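You operate a simulated robot arm through the tools that you are given. There is no shell and no other tool.

You run a simulated robot arm. Do the job below in one go: nothing can be reset, and whatever is moved stays where it is left.

## Task
Switch the mill off, then move its beaker to the black plate, brush up the dust, dial to rough.
Fine: spill no meal; use the purple brush and put it back where it stood. Set down upright: black beaker, purple brush. What is to be rubbed or washed off counts as gone when no trace of it is left.

Only the result counts: the job must be done as asked and must still hold three seconds after the hand-in. Knocking over, shifting, dropping, spilling or breaking anything else fails it.

## Robot
A 6-joint arm with a two-finger gripper, fixed in place. Base frame: the origin is at the foot of the arm, x ahead of it, y to its left, z up; the work surface is at about z = 0.85. Units: m, rad, N and s.
With the tool pointing down near the work surface it reaches from about 0.14 to 0.68 m from the base axis. Its first joint turns from -1.152 to 1.152 rad. Payload 2.45 kg.
The TCP is the grasp point between the finger pads, 0.03 m short of the fingertips. In the tool frame z runs along the fingers and y along their closing line. The gripper opens to 0.106 m. The gripper's body begins 0.079 m behind the TCP.
Orientation is that of the tool frame in the base frame, as a unit quaternion [w, x, y, z]. With the fingers straight down and closing along the base's y, the tool's x points along the base's -x, its y along +y and its z along -z.

## Interface
- The arm moves only by the tool step_arm. Its argument "series" is a list of rows, each a list of 7 numbers: the shift along the base's x, y, z in m, then the turn, a rotation vector about the base's x, y, z in rad, then the opening in per cent of the stroke, from 0 (shut) to 100 (fully open). In form: [[dx, dy, dz, rx, ry, rz, hand], ...]. A call has 1 to 20 rows; each row shifts and turns the commanded pose from where the row before left it. A row lasts 0.2 s, in which the tool goes at most 0.05 m and 0.15 rad; a call with a longer step from one row to the next is refused whole, and so is a gripper value outside its range. A pose out of reach is approached as far as the arm can. The call stops where the force on the tool passes 40 N (or 10 N more than at its start, if that is more) or the arm is blocked; 0.2 s more then pass. The fingers move at their own pace (about 0.153 m/s each) and stop on an object; they squeeze with about 45 N. The grip force told is the motor's: it shows also when the fingers shut on nothing. Time passes only in rows, and 0.2 s behind the last, so rows that do not move let the fingers close. It gives the time, the measured TCP pose, the force on the tool (base axes), the opening and the grip force at its end, in the units of the frame above (readings bear some noise), with the torque about the TCP (base axes, N m) and any sound that the robot's microphone picked up.
- Cameras (640 x 400 px; columns grow to the right, rows downward): "scene" is fixed at [0.0537, 0.4095, 1.403]; the picture's right is [-0.78, -0.62, 0.00], its down [-0.34, 0.43, -0.83] and it looks along [0.52, -0.65, -0.55] (base axes); focal length 343 px, centre (320, 200). "wrist" rides on the gripper at [0.076, -0.002, -0.106] in the tool frame; the picture's right is [0.02, 1.00, 0.00], its down [-0.78, 0.02, -0.62] and it looks along [-0.62, 0.01, 0.78] (tool axes); focal length 247 px, centre (320, 200). There is no depth. A picture from a camera that has moved, and an enlarged one, comes with that camera's place and axes in the base frame and with its lens.
- snapshot(camera): a new picture of that camera. No time passes.
- close_up(camera, box): a new picture of the part [left, top, right, bottom] of that camera's present view, enlarged. No time passes.
- sign_off(): hands the job in; it is judged then, once.

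Nothing tells you positions but the pictures and the camera data. Unless the task says otherwise, let go and move clear before handing in.

The tools are called after "Request:" as name(argument=value, ...) on one line, values as JSON. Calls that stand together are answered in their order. step_arm: Moves the arm, as the interface text tells. Its arguments: {"type":"object","properties":{"series":{"type":"array","items":{"type":"array","items":{"type":"number"}}}},"required":["series"]} The other tools are called the same way: snapshot (camera) takes a picture; close_up (camera, box) takes an enlarged picture of a part of a camera's view; sign_off () hands the job in.

At the start:

```text
time: 0.0
tcp_pos: [0.3043, -0.036, 1.1755]
orientation: [0.001, 0.0, 1.0, -0.001]
ft_force: [-1.0, 0.6, 0.7]
wrist_torque: [0.03, -0.01, -0.03]
finger_gap: 0.1059
finger_force: 0.0
```

scene: 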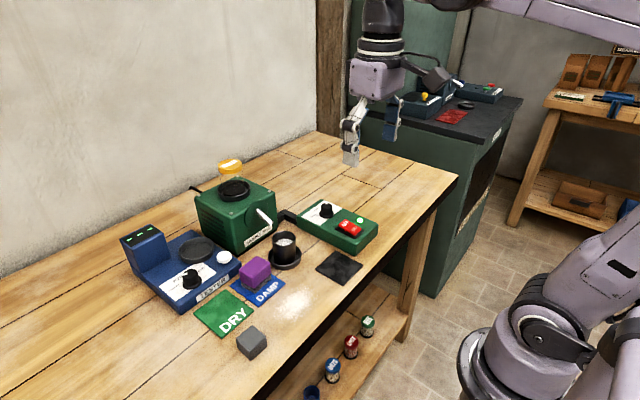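
wrist: 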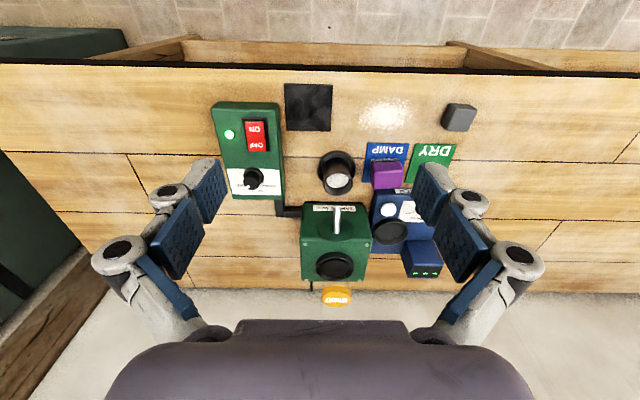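

I see a bench with a green mill, its control box (red rocker, dial), a black beaker under the spout, a black plate, a dust patch, and purple and grey blocks. I'll look closer before moving.

Request:
close_up(camera="scene", box=[180, 150, 400, 290])

Request:
close_up(camera="scene", box=[110, 220, 370, 380])

Request:
close_up(camera="wrist", box=[200, 70, 360, 170])

Request:
close_up(camera="wrist", box=[200, 130, 360, 230])

Request:
close_up(camera="wrist", box=[340, 80, 500, 180])

```text
2.86 times, centred on (290, 220) of scene
camera zoom: at [0.0537, 0.4095, 1.403], right [-0.78, -0.62, 0.0], down [-0.34, 0.43, -0.83], along [0.52, -0.65, -0.55], focal length 979 px, centre (406, 143)
```

zoom: 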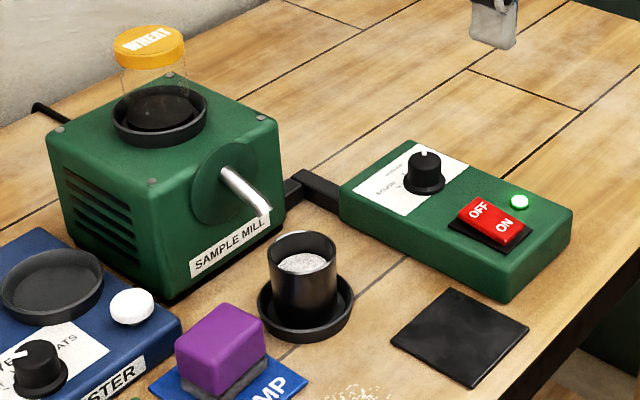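

```text
2.46 times, centred on (240, 300) of scene
camera zoom: at [0.0537, 0.4095, 1.403], right [-0.78, -0.62, 0.0], down [-0.34, 0.43, -0.83], along [0.52, -0.65, -0.55], focal length 844 px, centre (517, -46)
```

zoom: 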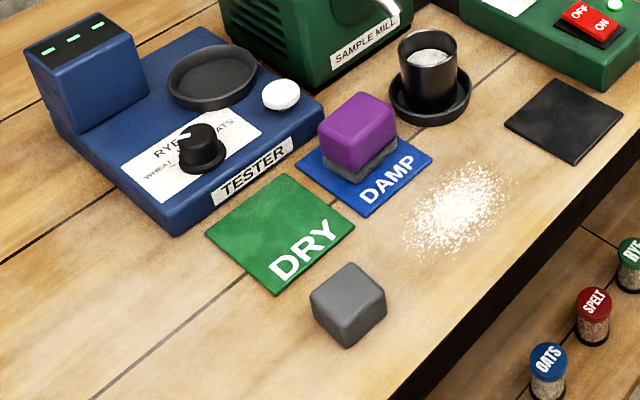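

```text
4.00 times, centred on (280, 120) of wrist
camera zoom: at [0.2288, -0.0367, 1.2818], right [-0.02, 1.0, 0.0], down [0.78, 0.02, 0.62], along [0.62, 0.01, -0.78], focal length 988 px, centre (480, 520)
```

zoom: 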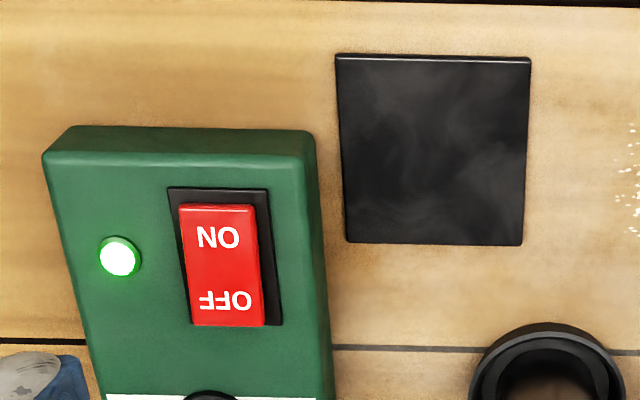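

```text
4.00 times, centred on (280, 180) of wrist
camera zoom: at [0.2288, -0.0367, 1.2818], right [-0.02, 1.0, 0.0], down [0.78, 0.02, 0.62], along [0.62, 0.01, -0.78], focal length 988 px, centre (480, 280)
```

zoom: 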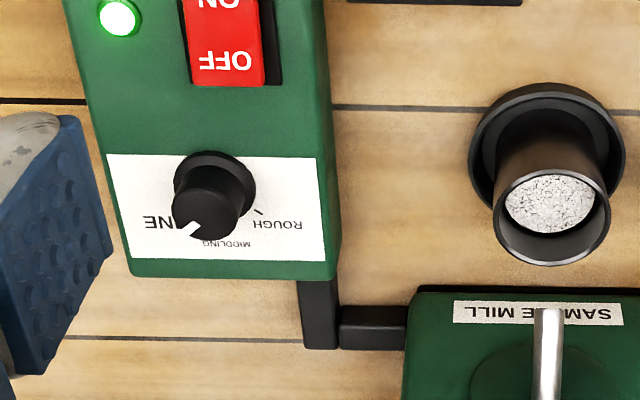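

```text
4.00 times, centred on (420, 130) of wrist
camera zoom: at [0.2288, -0.0367, 1.2818], right [-0.02, 1.0, 0.0], down [0.78, 0.02, 0.62], along [0.62, 0.01, -0.78], focal length 988 px, centre (-80, 480)
```

zoom: 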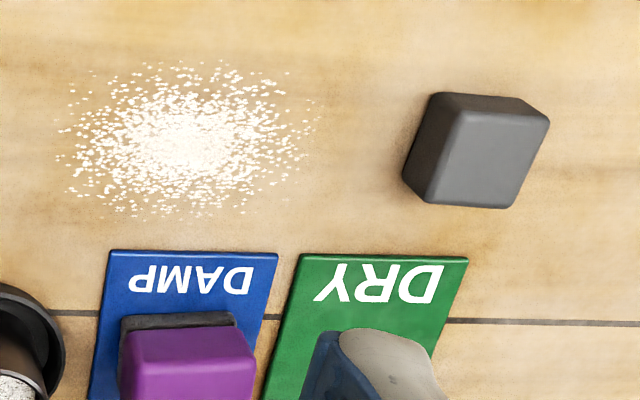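

The control box is around (0.43, -0.14), with the OFF end of the rocker near (0.413, -0.138, 0.907). The knob is near (0.476, -0.149), the beaker near (0.485, 0.0), the plate near (0.368, -0.056), and the dust near (0.38, 0.083). I'll zoom in further on the mill, brush and dial.

Request:
close_up(camera="wrist", box=[340, 140, 440, 202])

Request:
close_up(camera="wrist", box=[225, 155, 285, 193])

Request:
close_up(camera="scene", box=[290, 190, 390, 252])

Request:
close_up(camera="scene", box=[220, 200, 320, 310])

Request:
close_up(camera="wrist", box=[280, 140, 400, 310])

```text
6.40 times, centred on (390, 171) of wrist
camera zoom: at [0.2288, -0.0367, 1.2818], right [-0.02, 1.0, 0.0], down [0.78, 0.02, 0.62], along [0.62, 0.01, -0.78], focal length 1581 px, centre (-128, 386)
```

zoom: 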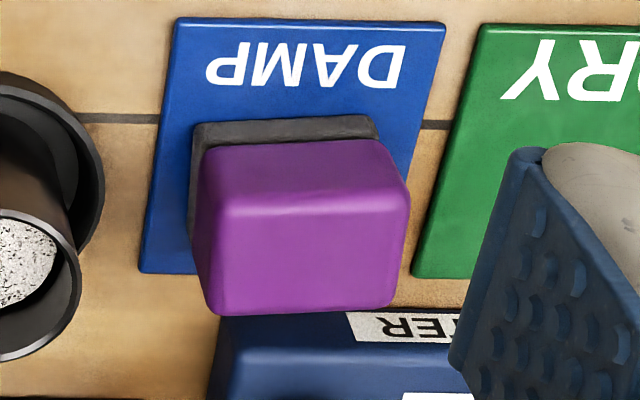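

```text
10.53 times, centred on (255, 174) of wrist
camera zoom: at [0.2288, -0.0367, 1.2818], right [-0.02, 1.0, 0.0], down [0.78, 0.02, 0.62], along [0.62, 0.01, -0.78], focal length 2600 px, centre (1004, 474)
```

zoom: 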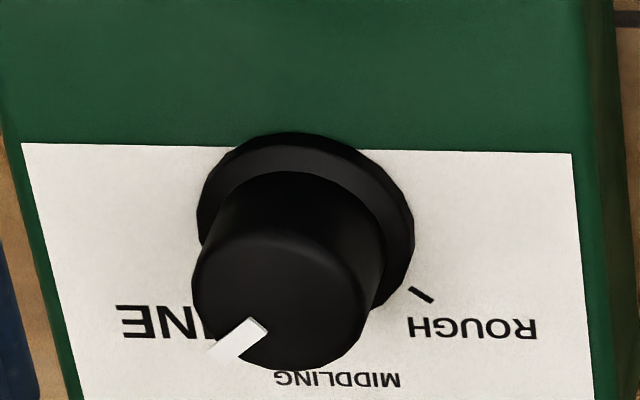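

```text
6.40 times, centred on (340, 221) of scene
camera zoom: at [0.0537, 0.4095, 1.403], right [-0.78, -0.62, 0.0], down [-0.34, 0.43, -0.83], along [0.52, -0.65, -0.55], focal length 2193 px, centre (192, 66)
```

zoom: 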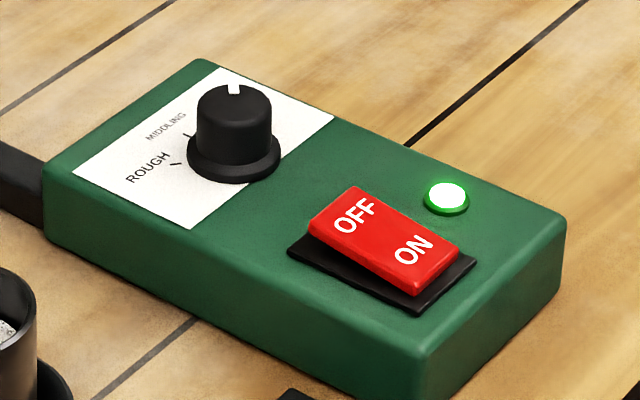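

```text
3.64 times, centred on (270, 255) of scene
camera zoom: at [0.0537, 0.4095, 1.403], right [-0.78, -0.62, 0.0], down [-0.34, 0.43, -0.83], along [0.52, -0.65, -0.55], focal length 1246 px, centre (502, 0)
```

zoom: 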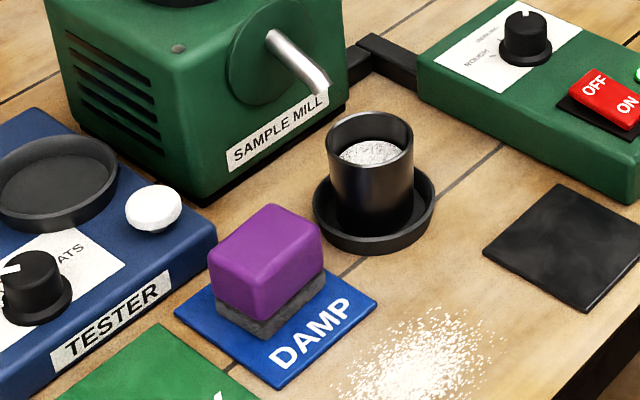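

```text
2.35 times, centred on (340, 225) of wrist
camera zoom: at [0.2288, -0.0367, 1.2818], right [-0.02, 1.0, 0.0], down [0.78, 0.02, 0.62], along [0.62, 0.01, -0.78], focal length 581 px, centre (273, 141)
```

zoom: 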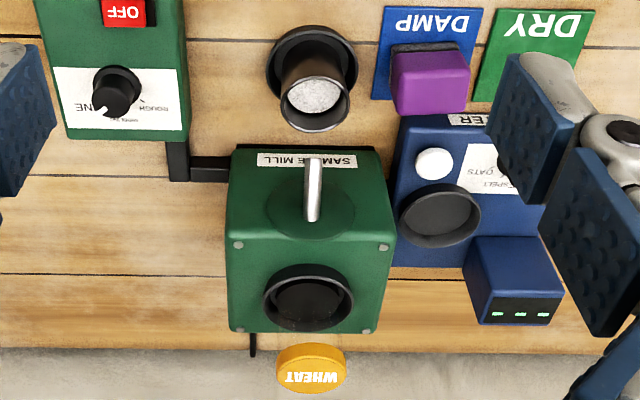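

The ROUGH tick sits on the left (+y) side of the dial and the pointer is at FINE, so the dial needs roughly a 100° turn counter-clockwise. First I'll shut the fingers and hover over the OFF end of the rocker.

Request:
step_arm(series=[[0.0193, -0.0172, -0.0326, 0, 0, 0, 0], [0.0193, -0.0172, -0.0326, 0, 0, 0, 0], [0.0193, -0.0172, -0.0326, 0, 0, 0, 0], [0.0193, -0.0172, -0.0326, 0, 0, 0, 0], [0.0193, -0.0172, -0.0326, 0, 0, 0, 0], [0.0193, -0.0172, -0.0326, 0, 0, 0, 0], [0, 0, 0, 0, 0, 0, 0]])

Request:
snapshot(camera="wrist")

Request:
close_up(camera="scene", box=[280, 150, 400, 270])

```text
time: 1.6
tcp_pos: [0.4199, -0.1406, 0.9797]
orientation: [0.001, -0.001, 1.0, 0.0]
ft_force: [-0.4, 0.1, 0.9]
wrist_torque: [-0.02, -0.05, 0.0]
finger_gap: 0.0001
finger_force: 28.2
```

```text
taken
camera wrist: at [0.3442, -0.1411, 1.0858], right [-0.02, 1.0, 0.0], down [0.78, 0.02, 0.62], along [0.62, 0.01, -0.78], focal length 247 px, centre (320, 200)
```

wrist: 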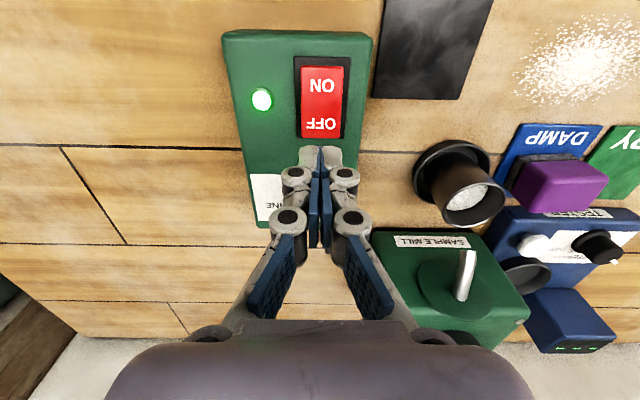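

```text
3.33 times, centred on (340, 210) of scene
camera zoom: at [0.0537, 0.4095, 1.403], right [-0.78, -0.62, 0.0], down [-0.34, 0.43, -0.83], along [0.52, -0.65, -0.55], focal length 1142 px, centre (253, 167)
```

zoom: 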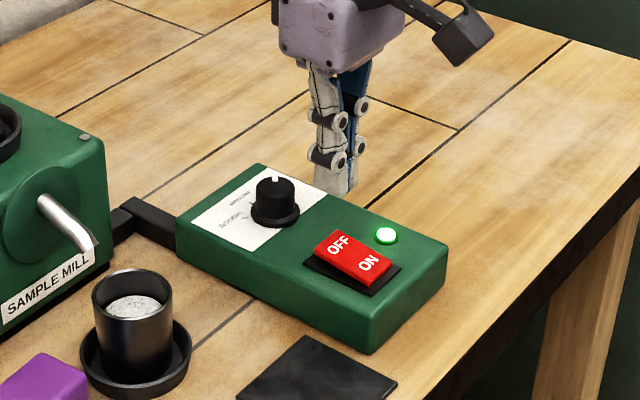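

The rocker spans about x 0.377 to 0.425 at y -0.139, and the tips are right over its OFF end. Now I'll press down gently.

Request:
step_arm(series=[[0, 0.001, -0.02, 0, 0, 0, 0], [0, 0, -0.012, 0, 0, 0, 0], [0, 0, -0.004, 0, 0, 0, 0], [0, 0, -0.003, 0, 0, 0, 0], [0, 0, -0.003, 0, 0, 0, 0], [0, 0, -0.003, 0, 0, 0, 0], [0, 0, -0.003, 0, 0, 0, 0], [0, 0, -0.002, 0, 0, 0, 0]])

Request:
close_up(camera="scene", box=[280, 150, 400, 270])

```text
time: 3.4
tcp_pos: [0.421, -0.1379, 0.9295]
orientation: [0.0, 0.001, 1.0, -0.001]
ft_force: [1.0, -0.7, 0.5]
wrist_torque: [-0.02, -0.02, 0.0]
finger_gap: 0.0003
finger_force: 28.6
```

```text
3.33 times, centred on (340, 210) of scene
camera zoom: at [0.0537, 0.4095, 1.403], right [-0.78, -0.62, 0.0], down [-0.34, 0.43, -0.83], along [0.52, -0.65, -0.55], focal length 1142 px, centre (253, 167)
```

zoom: 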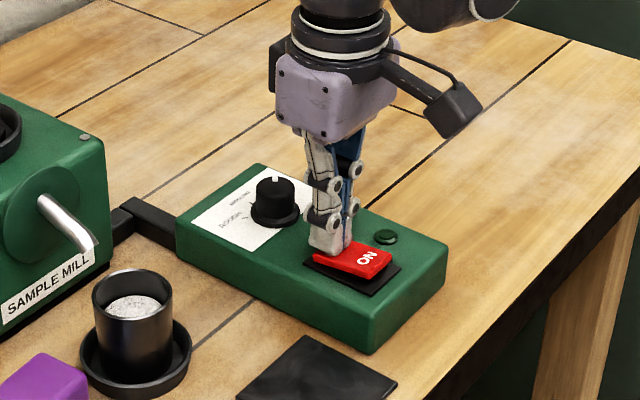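

The rocker has flipped and the light is out, so the mill is off. Next I'll lift and move above the beaker with the fingers partly open, because the purple block is close by at y≈0.06.

Request:
step_arm(series=[[0, 0, 0.04, 0, 0, 0, 0], [0, 0, 0.04, 0, 0, 0, 0], [0.01, 0.025, 0.02, 0, 0, 0, 40], [0.02, 0.035, 0, 0, 0, 0, 70], [0.02, 0.04, 0, 0, 0, 0, 70], [0.014, 0.038, 0, 0, 0, 0, 70], [0, 0, 0, 0, 0, 0, 70]])

Request:
snapshot(camera="wrist")

Request:
close_up(camera="scene", box=[220, 130, 380, 290])

```text
time: 5.0
tcp_pos: [0.4829, -0.0003, 1.0295]
orientation: [0.0, 0.001, 1.0, -0.002]
ft_force: [0.0, 0.4, -0.4]
wrist_torque: [0.0, -0.01, -0.03]
finger_gap: 0.0743
finger_force: 0.0
```

```text
taken
camera wrist: at [0.4078, -0.0006, 1.1357], right [-0.02, 1.0, 0.0], down [0.78, 0.02, 0.62], along [0.62, 0.01, -0.78], focal length 247 px, centre (320, 200)
```

wrist: 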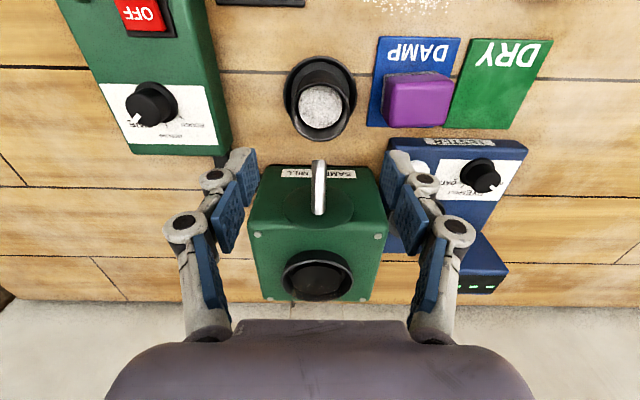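

```text
2.50 times, centred on (300, 210) of scene
camera zoom: at [0.0537, 0.4095, 1.403], right [-0.78, -0.62, 0.0], down [-0.34, 0.43, -0.83], along [0.52, -0.65, -0.55], focal length 857 px, centre (370, 175)
```

zoom: 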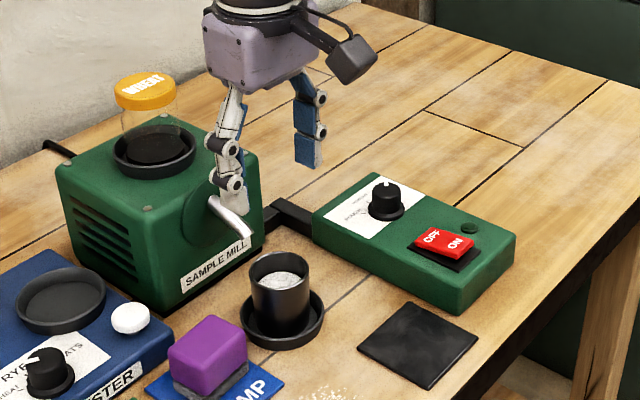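

The beaker lies ahead and below, so I'll zoom in on it and on the brush to get exact positions.

Request:
close_up(camera="wrist", box=[270, 40, 370, 150])

Request:
close_up(camera="wrist", box=[360, 30, 480, 140])

Request:
close_up(camera="scene", box=[210, 225, 330, 310])

```text
3.64 times, centred on (320, 95) of wrist
camera zoom: at [0.4078, -0.0006, 1.1357], right [-0.02, 1.0, 0.0], down [0.78, 0.02, 0.62], along [0.62, 0.01, -0.78], focal length 898 px, centre (320, 582)
```

zoom: 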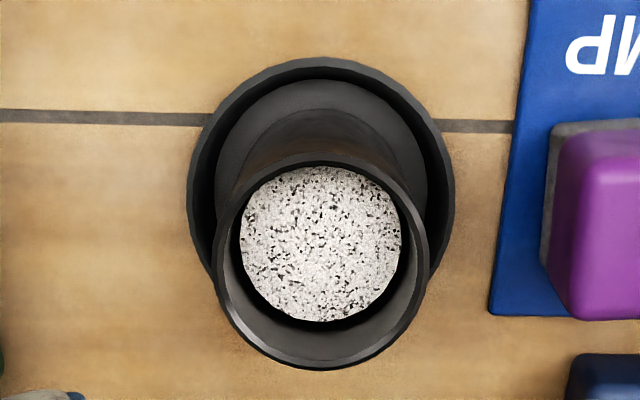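

```text
3.64 times, centred on (420, 85) of wrist
camera zoom: at [0.4078, -0.0006, 1.1357], right [-0.02, 1.0, 0.0], down [0.78, 0.02, 0.62], along [0.62, 0.01, -0.78], focal length 898 px, centre (-44, 618)
```

zoom: 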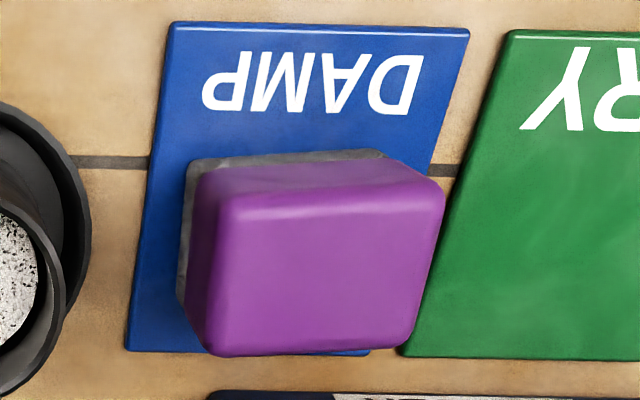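

```text
4.71 times, centred on (270, 268) of scene
camera zoom: at [0.0537, 0.4095, 1.403], right [-0.78, -0.62, 0.0], down [-0.34, 0.43, -0.83], along [0.52, -0.65, -0.55], focal length 1613 px, centre (555, -118)
```

zoom: 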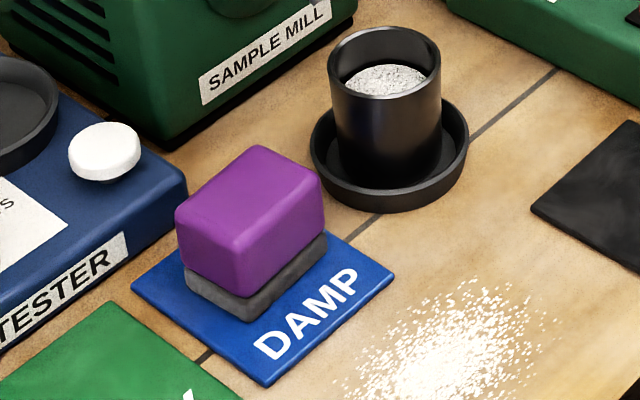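

The beaker's axis is at about (0.485, 0.001), with its rim at z≈0.908 and a diameter of about 0.054. I'll descend so the tips stay above the saucer's rim, then close.

Request:
step_arm(series=[[0.0022, 0.001, -0.04, 0, 0, 0, 70], [0, 0, -0.04, 0, 0, 0, 70], [0, 0, -0.03, 0, 0, 0, 70], [0, 0, -0.0185, 0, 0, 0, 70], [0, 0, 0, 0, 0, 0, 70]])

Request:
close_up(camera="scene", box=[220, 180, 340, 290])

Request:
snapshot(camera="wrist")

```text
time: 6.2
tcp_pos: [0.4855, 0.0011, 0.8997]
orientation: [0.001, 0.0, 1.0, -0.001]
ft_force: [0.8, 0.2, 0.1]
wrist_torque: [0.01, 0.02, -0.02]
finger_gap: 0.0741
finger_force: 0.1
```

```text
3.64 times, centred on (280, 235) of scene
camera zoom: at [0.0537, 0.4095, 1.403], right [-0.78, -0.62, 0.0], down [-0.34, 0.43, -0.83], along [0.52, -0.65, -0.55], focal length 1246 px, centre (466, 73)
```

zoom: 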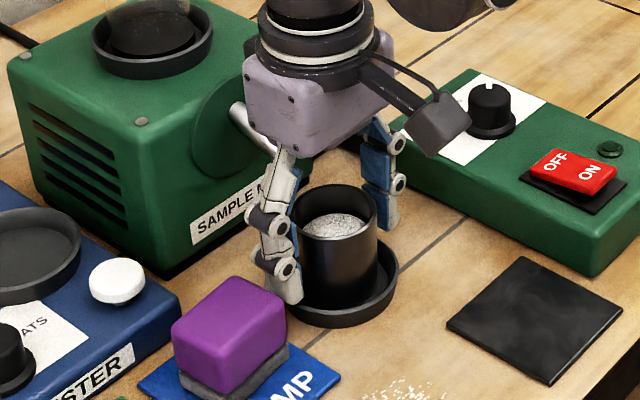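

```text
taken
camera wrist: at [0.4098, 0.0002, 1.0071], right [-0.02, 1.0, 0.0], down [0.78, 0.02, 0.62], along [0.62, 0.01, -0.78], focal length 247 px, centre (320, 200)
```

wrist: 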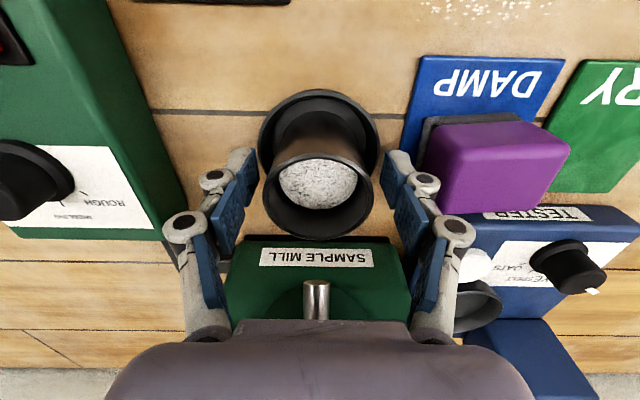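

The fingers straddle the beaker and are centred on it. Closing now.

Request:
step_arm(series=[[0, 0, 0, 0, 0, 0, 60], [0, 0, 0, 0, 0, 0, 52], [0, 0, 0, 0, 0, 0, 40], [0, 0, 0, 0, 0, 0, 30], [0, 0, 0, 0, 0, 0, 30]])

Request:
snapshot(camera="wrist")

```text
time: 7.4
tcp_pos: [0.4852, 0.0006, 0.9025]
orientation: [0.001, 0.0, 1.0, 0.0]
ft_force: [-0.3, 0.7, 2.4]
wrist_torque: [0.06, -0.02, -0.01]
finger_gap: 0.0514
finger_force: 45.2
```

```text
taken
camera wrist: at [0.4098, 0.0002, 1.0074], right [-0.02, 1.0, 0.0], down [0.78, 0.02, 0.62], along [0.62, 0.01, -0.78], focal length 247 px, centre (320, 200)
```

wrist: 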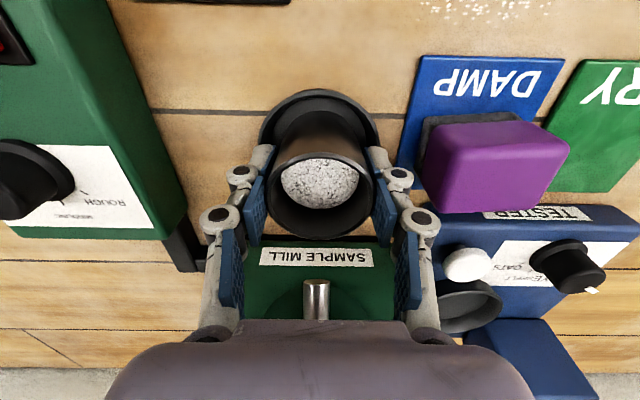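

The beaker is gripped (gap 0.051). I'll lift it gently out of the saucer and check before carrying it.

Request:
step_arm(series=[[0, 0, 0.004, 0, 0, 0, 30], [0, 0, 0.008, 0, 0, 0, 30], [0, 0, 0.012, 0, 0, 0, 30], [0, 0, 0.014, 0, 0, 0, 30], [0, 0, 0.012, 0, 0, 0, 30], [0, 0, 0.005, 0, 0, 0, 30], [0, 0, 0, 0, 0, 0, 30]])

Request:
close_up(camera="scene", box=[200, 130, 360, 290])

```text
time: 9.0
tcp_pos: [0.486, -0.0001, 0.9565]
orientation: [0.001, 0.0, 1.0, -0.001]
ft_force: [0.6, -0.6, -1.8]
wrist_torque: [-0.01, -0.04, 0.01]
finger_gap: 0.0514
finger_force: 44.9
```

```text
2.50 times, centred on (280, 210) of scene
camera zoom: at [0.0537, 0.4095, 1.403], right [-0.78, -0.62, 0.0], down [-0.34, 0.43, -0.83], along [0.52, -0.65, -0.55], focal length 857 px, centre (420, 175)
```

zoom: 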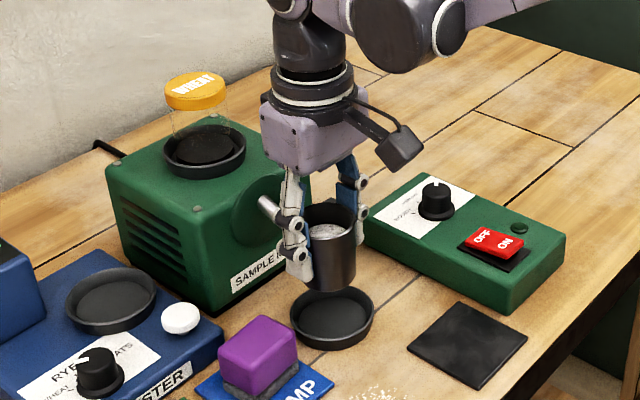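

The beaker is free and the saucer stayed put. I'll carry it over the plate while yawing the hand so the fingers clear the control box on release.

Request:
step_arm(series=[[-0.006, -0.003, 0, 0, 0, -0.05, 30], [-0.012, -0.006, 0, 0, 0, -0.11, 30], [-0.0146, -0.0071, 0, 0, 0, -0.131, 30], [-0.0146, -0.0071, 0, 0, 0, -0.131, 30], [-0.0146, -0.0071, 0, 0, 0, -0.131, 30], [-0.0146, -0.0071, 0, 0, 0, -0.131, 30], [-0.0146, -0.0071, 0, 0, 0, -0.131, 30], [-0.012, -0.006, 0, 0, 0, -0.11, 30], [-0.009, -0.003, 0, 0, 0, -0.08, 30], [-0.005, -0.0024, 0, 0, 0, -0.042, 30], [0, 0, 0, 0, 0, 0, 30], [0, 0, -0.012, 0, 0, 0, 30], [0, 0, -0.016, 0, 0, 0, 30], [0, 0, -0.012, 0, 0, 0, 30], [0, 0, 0, 0, 0, 0, 30]])

Request:
close_up(camera="scene", box=[260, 150, 420, 310])

Request:
snapshot(camera="wrist")

```text
time: 12.2
tcp_pos: [0.3704, -0.0551, 0.9178]
orientation: [0.0, 0.5, 0.866, -0.002]
ft_force: [-0.3, -0.2, -1.1]
wrist_torque: [0.0, 0.01, 0.0]
finger_gap: 0.0513
finger_force: 45.2
```

```text
2.50 times, centred on (340, 230) of scene
camera zoom: at [0.0537, 0.4095, 1.403], right [-0.78, -0.62, 0.0], down [-0.34, 0.43, -0.83], along [0.52, -0.65, -0.55], focal length 857 px, centre (270, 125)
```

zoom: 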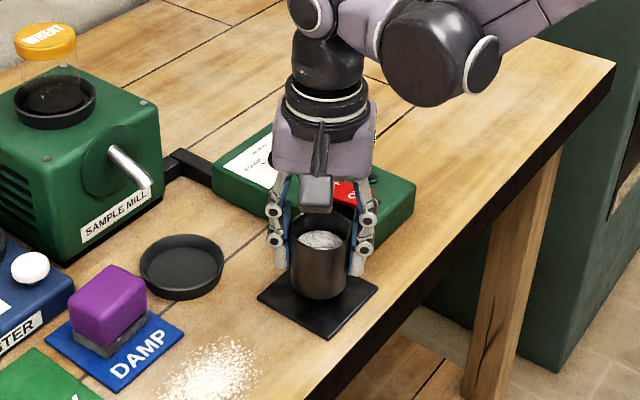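

```text
taken
camera wrist: at [0.3307, 0.0116, 1.0225], right [0.86, 0.52, 0.0], down [0.41, -0.67, 0.62], along [0.32, -0.53, -0.78], focal length 247 px, centre (320, 200)
```

wrist: 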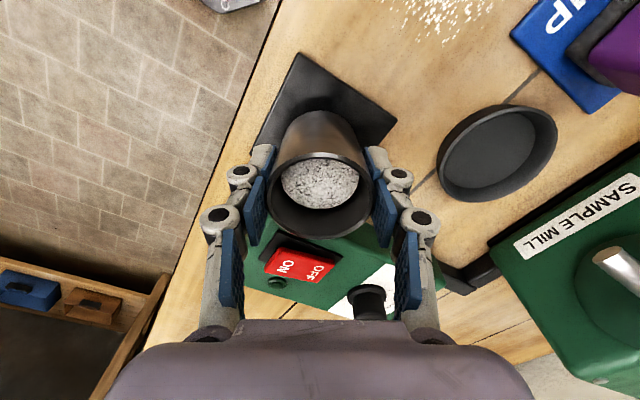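

The beaker hangs above the plate. I'll zoom to check centring, then lower.

Request:
close_up(camera="scene", box=[310, 225, 370, 290])

Request:
close_up(camera="wrist", box=[240, 40, 420, 220])

```text
6.15 times, centred on (340, 258) of scene
camera zoom: at [0.0537, 0.4095, 1.403], right [-0.78, -0.62, 0.0], down [-0.34, 0.43, -0.83], along [0.52, -0.65, -0.55], focal length 2109 px, centre (197, -154)
```

zoom: 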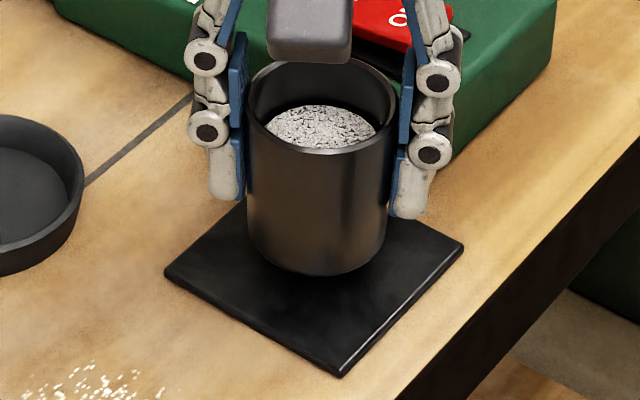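

```text
2.22 times, centred on (330, 130) of wrist
camera zoom: at [0.3307, 0.0116, 1.0225], right [0.86, 0.52, 0.0], down [0.41, -0.67, 0.62], along [0.32, -0.53, -0.78], focal length 549 px, centre (298, 356)
```

zoom: 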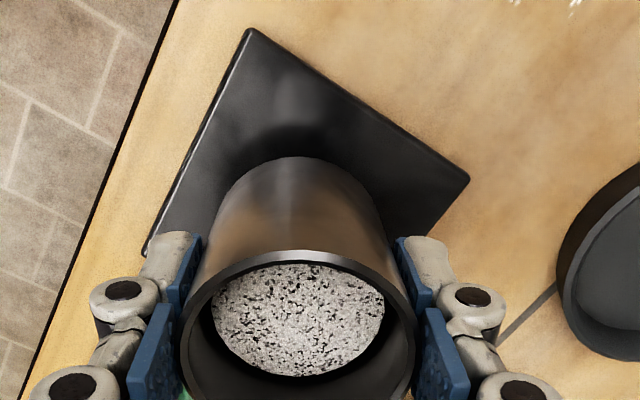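

It is centred to within about 2 mm. Lowering in small steps.

Request:
step_arm(series=[[0, 0, -0.008, 0, 0, 0, 30], [0, 0, -0.005, 0, 0, 0, 30], [0, 0, -0.002, 0, 0, 0, 30], [0, 0, -0.001, 0, 0, 0, 30], [0, 0, 0, 0, 0, 0, 30]])

Request:
close_up(camera="scene", box=[310, 225, 370, 290])

```text
time: 13.4
tcp_pos: [0.3704, -0.0558, 0.9003]
orientation: [0.001, 0.5, 0.866, -0.001]
ft_force: [-0.7, 0.8, 30.9]
wrist_torque: [0.09, 0.0, 0.02]
finger_gap: 0.0514
finger_force: 44.8
```

```text
6.15 times, centred on (340, 258) of scene
camera zoom: at [0.0533, 0.4095, 1.403], right [-0.78, -0.62, 0.0], down [-0.34, 0.43, -0.83], along [0.52, -0.65, -0.55], focal length 2109 px, centre (197, -154)
```

zoom: 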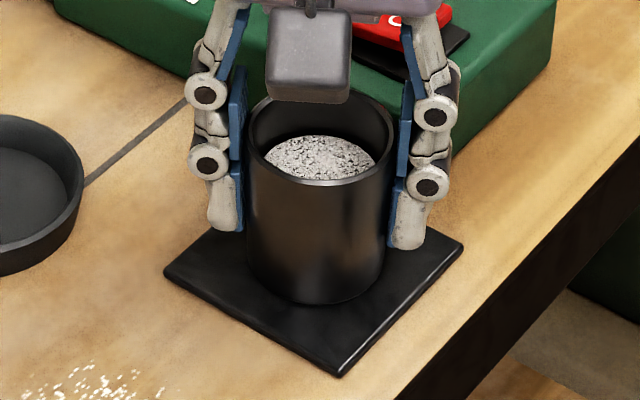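

The beaker rests on the plate (31 N up). I'll ease off, open the fingers, and rise straight up.

Request:
step_arm(series=[[0, 0, 0.001, 0, 0, 0, 30], [0, 0, 0, 0, 0, 0, 48], [0, 0, 0, 0, 0, 0, 52], [0, 0, 0, 0, 0, 0, 60], [0, 0, 0, 0, 0, 0, 72], [0, 0, 0, 0, 0, 0, 72], [0, 0, 0.02, 0, 0, 0, 72], [0, 0, 0.03, 0, 0, 0, 72], [0, 0, 0.03, 0, 0, 0, 72], [0, 0, 0.03, 0, 0, 0, 72]])

Request:
snapshot(camera="scene")

Request:
snapshot(camera="wrist")

```text
time: 15.6
tcp_pos: [0.3676, -0.0546, 1.0121]
orientation: [0.0, 0.5, 0.866, -0.001]
ft_force: [0.9, 0.4, 0.6]
wrist_torque: [0.01, 0.03, 0.01]
finger_gap: 0.0764
finger_force: 0.1
```

```text
taken
```

scene: 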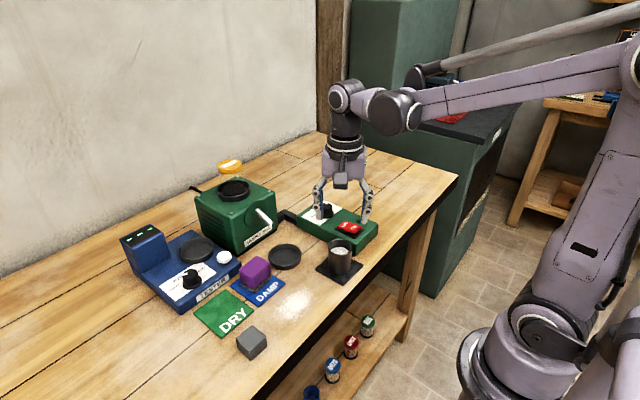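

```text
taken
camera wrist: at [0.3297, 0.0117, 1.1182], right [0.86, 0.52, 0.0], down [0.41, -0.67, 0.62], along [0.32, -0.53, -0.78], focal length 247 px, centre (320, 200)
```

wrist: 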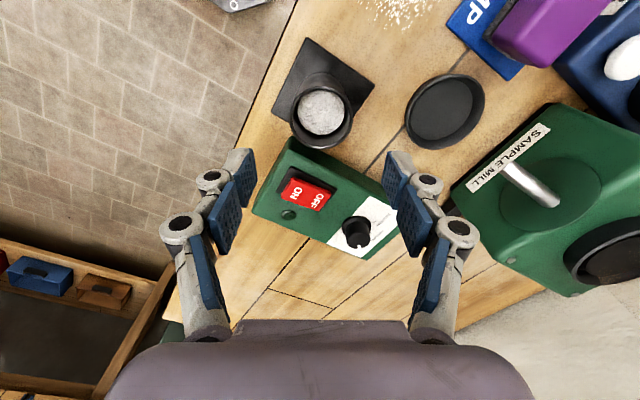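

The beaker stands upright on the plate, full and undisturbed. The purple brush is around (0.479, 0.0925) with its top at z≈0.90 and a slight yaw of about 0.1 rad. I'll move above it.

Request:
step_arm(series=[[0.0122, 0.0163, 0, 0, 0, 0.1274, 66], [0.0122, 0.0163, 0, 0, 0, 0.1274, 66], [0.0122, 0.0163, 0, 0, 0, 0.1274, 66], [0.0122, 0.0163, 0, 0, 0, 0.1274, 66], [0.0122, 0.0163, 0, 0, 0, 0.1274, 66], [0.0122, 0.0163, 0, 0, 0, 0.1274, 66], [0.0122, 0.0163, 0, 0, 0, 0.1274, 66], [0.0122, 0.0163, 0, 0, 0, 0.1274, 66], [0.0122, 0.0163, 0, 0, 0, 0.1274, 66], [0, 0, 0, 0, 0, 0, 66]])

Request:
snapshot(camera="wrist")

Request:
close_up(camera="wrist", box=[250, 20, 400, 150])

Request:
close_up(camera="scene", box=[210, 235, 330, 370])

```text
time: 17.8
tcp_pos: [0.4805, 0.0915, 1.0124]
orientation: [0.001, -0.051, 0.999, -0.001]
ft_force: [0.4, -0.2, -0.6]
wrist_torque: [-0.02, -0.02, -0.03]
finger_gap: 0.0698
finger_force: 0.1
```

```text
taken
camera wrist: at [0.404, 0.0838, 1.1179], right [-0.12, 0.99, 0.0], down [0.78, 0.1, 0.62], along [0.62, 0.07, -0.78], focal length 247 px, centre (320, 200)
```

wrist: 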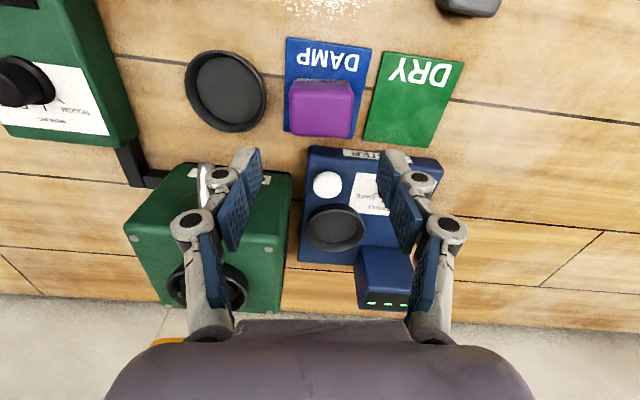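

```text
3.08 times, centred on (325, 85) of wrist
camera zoom: at [0.404, 0.0838, 1.1179], right [-0.12, 0.99, 0.0], down [0.78, 0.1, 0.62], along [0.62, 0.07, -0.78], focal length 760 px, centre (305, 554)
```

zoom: 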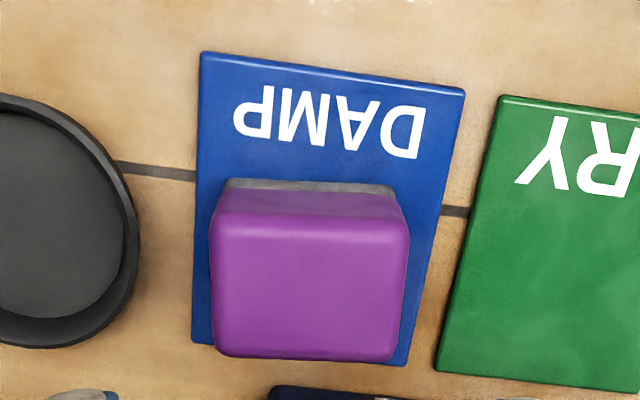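

```text
2.96 times, centred on (270, 302) of scene
camera zoom: at [0.0537, 0.4095, 1.403], right [-0.78, -0.62, 0.0], down [-0.34, 0.43, -0.83], along [0.52, -0.65, -0.55], focal length 1015 px, centre (468, -104)
```

zoom: 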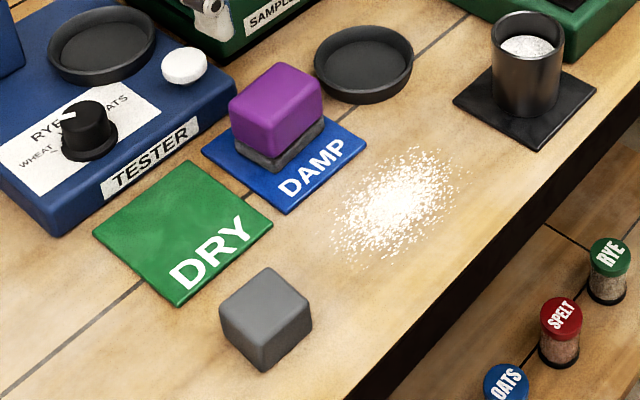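

The brush centre is refined to about (0.480, 0.0935), width 0.056, yaw about 0.065 rad. I'll descend around it.

Request:
step_arm(series=[[0, 0.002, -0.03, 0, 0, -0.035, 66], [0, 0, -0.03, 0, 0, 0, 66], [0, 0, -0.03, 0, 0, 0, 66], [0, 0, -0.022, 0, 0, 0, 66], [0, 0, 0, 0, 0, 0, 66]])

Request:
close_up(camera="scene", box=[190, 180, 330, 310])

Request:
snapshot(camera="wrist")

```text
time: 19.0
tcp_pos: [0.4788, 0.0929, 0.898]
orientation: [0.001, -0.032, 0.999, -0.001]
ft_force: [-0.9, -0.4, -0.5]
wrist_torque: [-0.03, 0.01, -0.02]
finger_gap: 0.0699
finger_force: 0.0
```

```text
3.08 times, centred on (260, 245) of scene
camera zoom: at [0.0537, 0.4095, 1.403], right [-0.78, -0.62, 0.0], down [-0.34, 0.43, -0.83], along [0.52, -0.65, -0.55], focal length 1054 px, centre (505, 62)
```

zoom: 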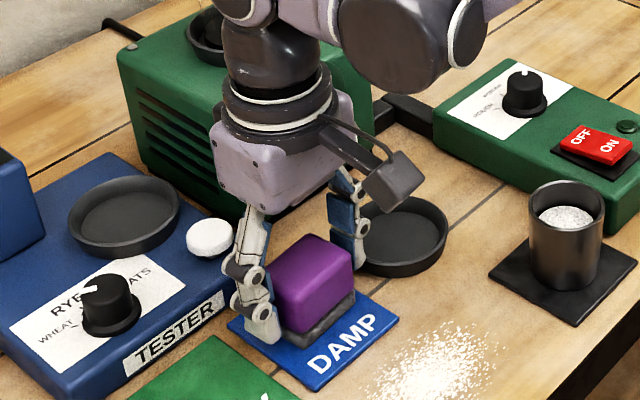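

```text
taken
camera wrist: at [0.4037, 0.0872, 1.0045], right [-0.09, 1.0, 0.0], down [0.78, 0.07, 0.62], along [0.62, 0.05, -0.78], focal length 247 px, centre (320, 200)
```

wrist: 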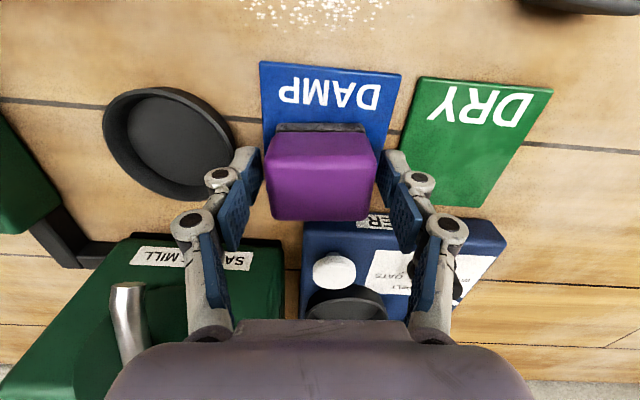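

The fingers are aligned on either side of the brush. Closing on it, then lifting a little.

Request:
step_arm(series=[[0, 0, 0, 0, 0, 0, 56], [0, 0, 0, 0, 0, 0, 50], [0, 0, 0, 0, 0, 0, 35], [0, 0, 0, 0, 0, 0, 35], [0, 0, 0, 0, 0, 0, 35]])

Request:
snapshot(camera="wrist")

```text
time: 20.2
tcp_pos: [0.4786, 0.0923, 0.8984]
orientation: [0.001, -0.033, 0.999, -0.002]
ft_force: [-0.3, 0.4, 0.8]
wrist_torque: [-0.01, 0.02, 0.02]
finger_gap: 0.0552
finger_force: 44.7
```

```text
taken
camera wrist: at [0.4037, 0.0872, 1.0049], right [-0.09, 1.0, 0.0], down [0.78, 0.07, 0.62], along [0.62, 0.05, -0.78], focal length 247 px, centre (320, 200)
```

wrist: 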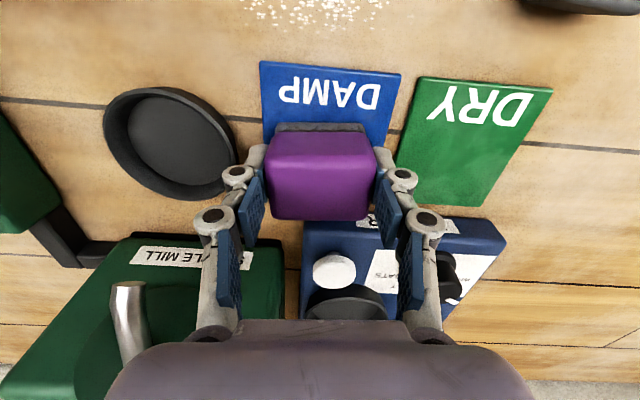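

The brush is gripped (gap 0.055). I'll lift it and carry it over the dust at about (0.38, 0.083).

Request:
step_arm(series=[[0, 0, 0.01, 0, 0, 0, 35], [0, 0, 0.015, 0, 0, 0, 35], [0, 0, 0.015, 0, 0, 0, 35], [-0.025, -0.002, 0, 0, 0, 0, 35], [-0.025, -0.003, 0, 0, 0, 0, 35], [-0.025, -0.003, 0, 0, 0, 0, 35], [-0.024, -0.002, 0, 0, 0, 0, 35], [0, 0, 0, 0, 0, 0, 35]])

Request:
close_up(camera="scene", box=[200, 200, 370, 370])

Request:
snapshot(camera="wrist")

```text
time: 22.0
tcp_pos: [0.3808, 0.0837, 0.9403]
orientation: [0.001, -0.032, 0.999, -0.001]
ft_force: [-0.7, 0.3, -2.0]
wrist_torque: [0.02, 0.01, 0.0]
finger_gap: 0.0553
finger_force: 45.1
```

```text
2.35 times, centred on (285, 285) of scene
camera zoom: at [0.0537, 0.4095, 1.403], right [-0.78, -0.62, 0.0], down [-0.34, 0.43, -0.83], along [0.52, -0.65, -0.55], focal length 806 px, centre (402, 0)
```

zoom: 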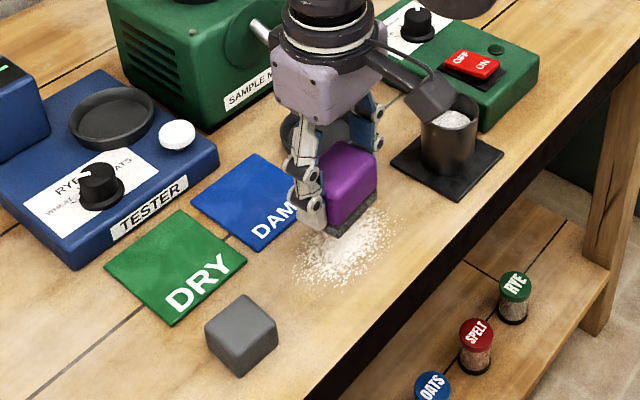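

```text
taken
camera wrist: at [0.3047, 0.0778, 1.0452], right [-0.09, 1.0, 0.0], down [0.78, 0.07, 0.62], along [0.62, 0.05, -0.78], focal length 247 px, centre (320, 200)
```

wrist: 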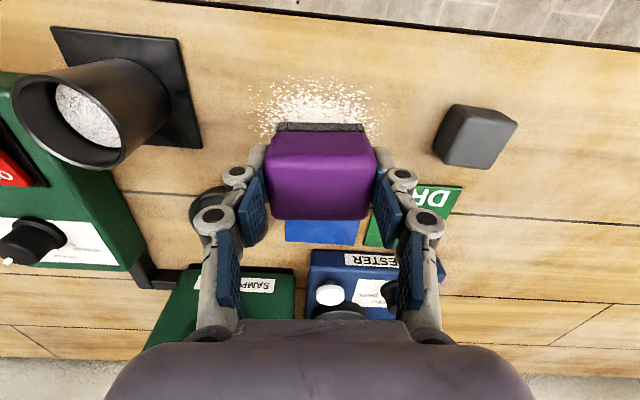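

The grey block's left face is at about y 0.186, so brush centres up to about y 0.125 are safe. I'll lower the brush onto the dust until it touches.

Request:
step_arm(series=[[0, 0, -0.02, 0, 0, 0, 35], [0, 0, -0.015, 0, 0, 0, 35], [0, 0, -0.005, 0, 0, 0, 35], [0, 0, -0.003, 0, 0, 0, 35], [0, 0, -0.001, 0, 0, 0, 35], [0, 0, 0, 0, 0, 0, 35]])

```text
time: 23.4
tcp_pos: [0.3803, 0.0835, 0.8949]
orientation: [0.001, -0.032, 0.999, -0.001]
ft_force: [-0.4, -0.1, -0.9]
wrist_torque: [0.01, 0.01, 0.01]
finger_gap: 0.0548
finger_force: 44.9
```

No contact yet at z 0.895, so I'll continue down in 1 mm steps.

Request:
step_arm(series=[[0, 0, -0.001, 0, 0, 0, 35], [0, 0, 0, 0, 0, 0, 35]])

Request:
close_up(camera="scene", box=[260, 240, 350, 330])

```text
time: 24.0
tcp_pos: [0.3811, 0.0838, 0.8944]
orientation: [0.001, -0.031, 1.0, -0.001]
ft_force: [0.4, 0.2, -1.8]
wrist_torque: [0.02, -0.02, 0.02]
finger_gap: 0.0549
finger_force: 45.2
```

```text
4.44 times, centred on (305, 285) of scene
camera zoom: at [0.0537, 0.4095, 1.403], right [-0.78, -0.62, 0.0], down [-0.34, 0.43, -0.83], along [0.52, -0.65, -0.55], focal length 1523 px, centre (387, -178)
```

zoom: 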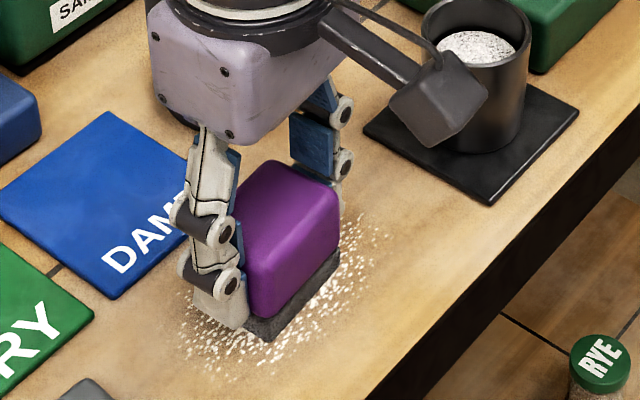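

Request:
step_arm(series=[[0, 0, -0.001, 0, 0, 0, 35], [0, 0, 0, 0, 0, 0, 35]])

Request:
step_arm(series=[[0, 0, -0.001, 0, 0, 0, 35], [0, 0, 0, 0, 0, 0, 35]])

```text
time: 24.6
tcp_pos: [0.3808, 0.0838, 0.8951]
orientation: [0.001, -0.032, 0.999, 0.0]
ft_force: [-0.3, -0.5, 3.3]
wrist_torque: [0.0, 0.0, 0.05]
finger_gap: 0.055
finger_force: 45.1
```

```text
time: 25.2
tcp_pos: [0.3805, 0.0838, 0.8936]
orientation: [0.001, -0.032, 0.999, 0.0]
ft_force: [0.0, -1.1, 38.5]
wrist_torque: [-0.06, 0.02, 0.14]
finger_gap: 0.0554
finger_force: 45.1
```

Contact is made and stiff at 38 N. I'll ease off about 0.6 mm and make a first pass along y.

Request:
step_arm(series=[[0, 0, 0.0006, 0, 0, 0, 35], [0, 0.01, 0, 0, 0, 0, 35], [0, 0.015, 0, 0, 0, 0, 35], [0, 0.015, 0, 0, 0, 0, 35], [0, -0.015, 0, 0, 0, 0, 35], [0, -0.015, 0, 0, 0, 0, 35], [0, -0.015, 0, 0, 0, 0, 35], [0, -0.015, 0, 0, 0, 0, 35], [0, -0.015, 0, 0, 0, 0, 35], [0, -0.008, 0, 0, 0, 0, 35], [0, 0, 0, 0, 0, 0, 35]])

Request:
close_up(camera="scene", box=[260, 240, 350, 330])

Request:
snapshot(camera="wrist")

```text
time: 27.6
tcp_pos: [0.3795, 0.0394, 0.8944]
orientation: [0.0, -0.032, 0.999, -0.001]
ft_force: [-0.5, 1.0, -1.2]
wrist_torque: [-0.03, 0.03, 0.0]
finger_gap: 0.0553
finger_force: 45.1
```

```text
4.44 times, centred on (305, 285) of scene
camera zoom: at [0.0537, 0.4095, 1.403], right [-0.78, -0.62, 0.0], down [-0.34, 0.43, -0.83], along [0.52, -0.65, -0.55], focal length 1523 px, centre (387, -178)
```

zoom: 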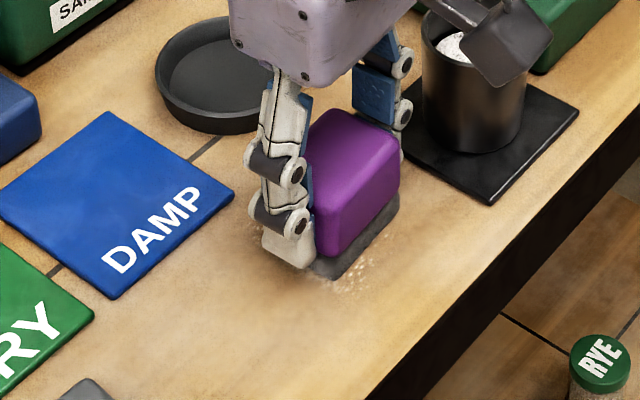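

```text
taken
camera wrist: at [0.3045, 0.0348, 0.9992], right [-0.09, 1.0, 0.0], down [0.78, 0.07, 0.62], along [0.62, 0.05, -0.78], focal length 247 px, centre (320, 200)
```

wrist: 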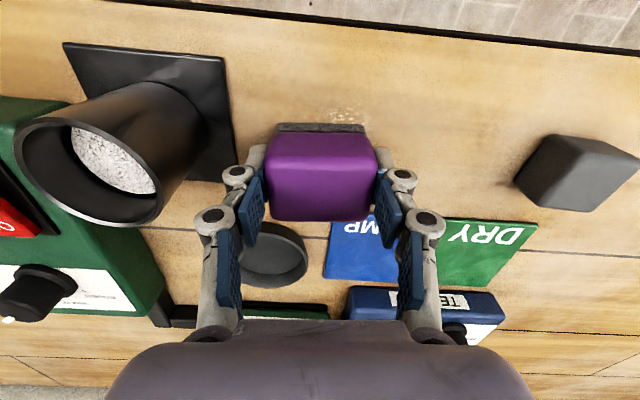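

Most of the dust is gone, with a remnant near the front edge. I'll press down slightly again and do passes at x≈0.36 and x≈0.40.

Request:
step_arm(series=[[-0.008, 0, -0.0004, 0, 0, 0, 35], [-0.014, 0, 0, 0, 0, 0, 35], [0, 0.015, 0, 0, 0, 0, 35], [0, 0.015, 0, 0, 0, 0, 35], [0, 0.015, 0, 0, 0, 0, 35], [0, 0.015, 0, 0, 0, 0, 35], [0, 0.015, 0, 0, 0, 0, 35], [0, 0.008, 0, 0, 0, 0, 35], [0.015, 0, 0, 0, 0, 0, 35], [0.015, 0, 0, 0, 0, 0, 35], [0.013, 0, 0, 0, 0, 0, 35], [0, -0.015, 0, 0, 0, 0, 35], [0, -0.015, 0, 0, 0, 0, 35], [0, -0.015, 0, 0, 0, 0, 35], [0, -0.015, 0, 0, 0, 0, 35], [0, -0.015, 0, 0, 0, 0, 35], [0, -0.008, 0, 0, 0, 0, 35], [0, 0, 0, 0, 0, 0, 35]])

Request:
close_up(camera="scene", box=[240, 240, 350, 330])

Request:
snapshot(camera="wrist")

```text
time: 31.4
tcp_pos: [0.4014, 0.0401, 0.8932]
orientation: [0.001, -0.033, 0.999, -0.001]
ft_force: [-0.1, -0.7, -1.6]
wrist_torque: [-0.02, 0.01, 0.0]
finger_gap: 0.055
finger_force: 45.1
```

```text
4.44 times, centred on (295, 285) of scene
camera zoom: at [0.0537, 0.4095, 1.403], right [-0.78, -0.62, 0.0], down [-0.34, 0.43, -0.83], along [0.52, -0.65, -0.55], focal length 1523 px, centre (431, -178)
```

zoom: 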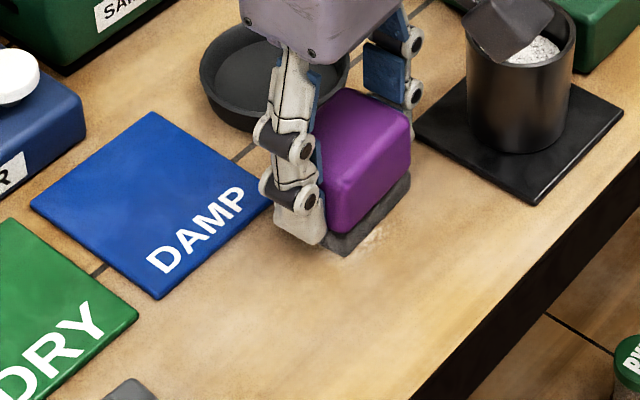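

```text
taken
camera wrist: at [0.3255, 0.034, 0.9992], right [-0.09, 1.0, 0.0], down [0.78, 0.07, 0.62], along [0.62, 0.05, -0.78], focal length 247 px, centre (320, 200)
```

wrist: 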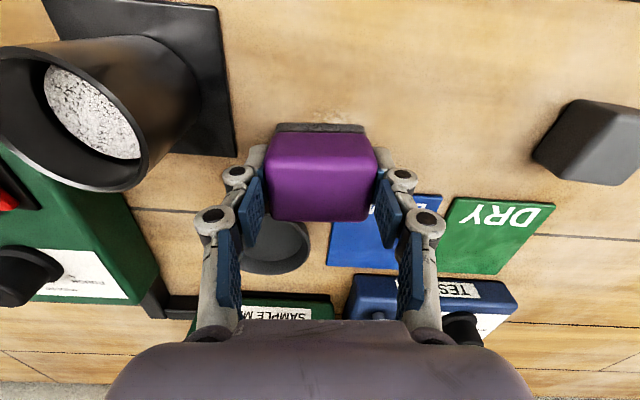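

A small faint remnant remains near (0.378, 0.048). I'll press down a little more and rub over it.

Request:
step_arm(series=[[-0.01, 0.004, 0, 0, 0, 0, 35], [-0.012, 0.004, -0.0006, 0, 0, 0, 35], [0, 0, -0.0006, 0, 0, 0, 35], [0, 0, 0, 0, 0, 0, 35]])

```text
time: 32.4
tcp_pos: [0.3804, 0.0479, 0.8934]
orientation: [0.002, -0.032, 0.999, -0.001]
ft_force: [7.6, -4.4, 38.0]
wrist_torque: [-0.14, -0.16, -0.02]
finger_gap: 0.0552
finger_force: 44.5
```

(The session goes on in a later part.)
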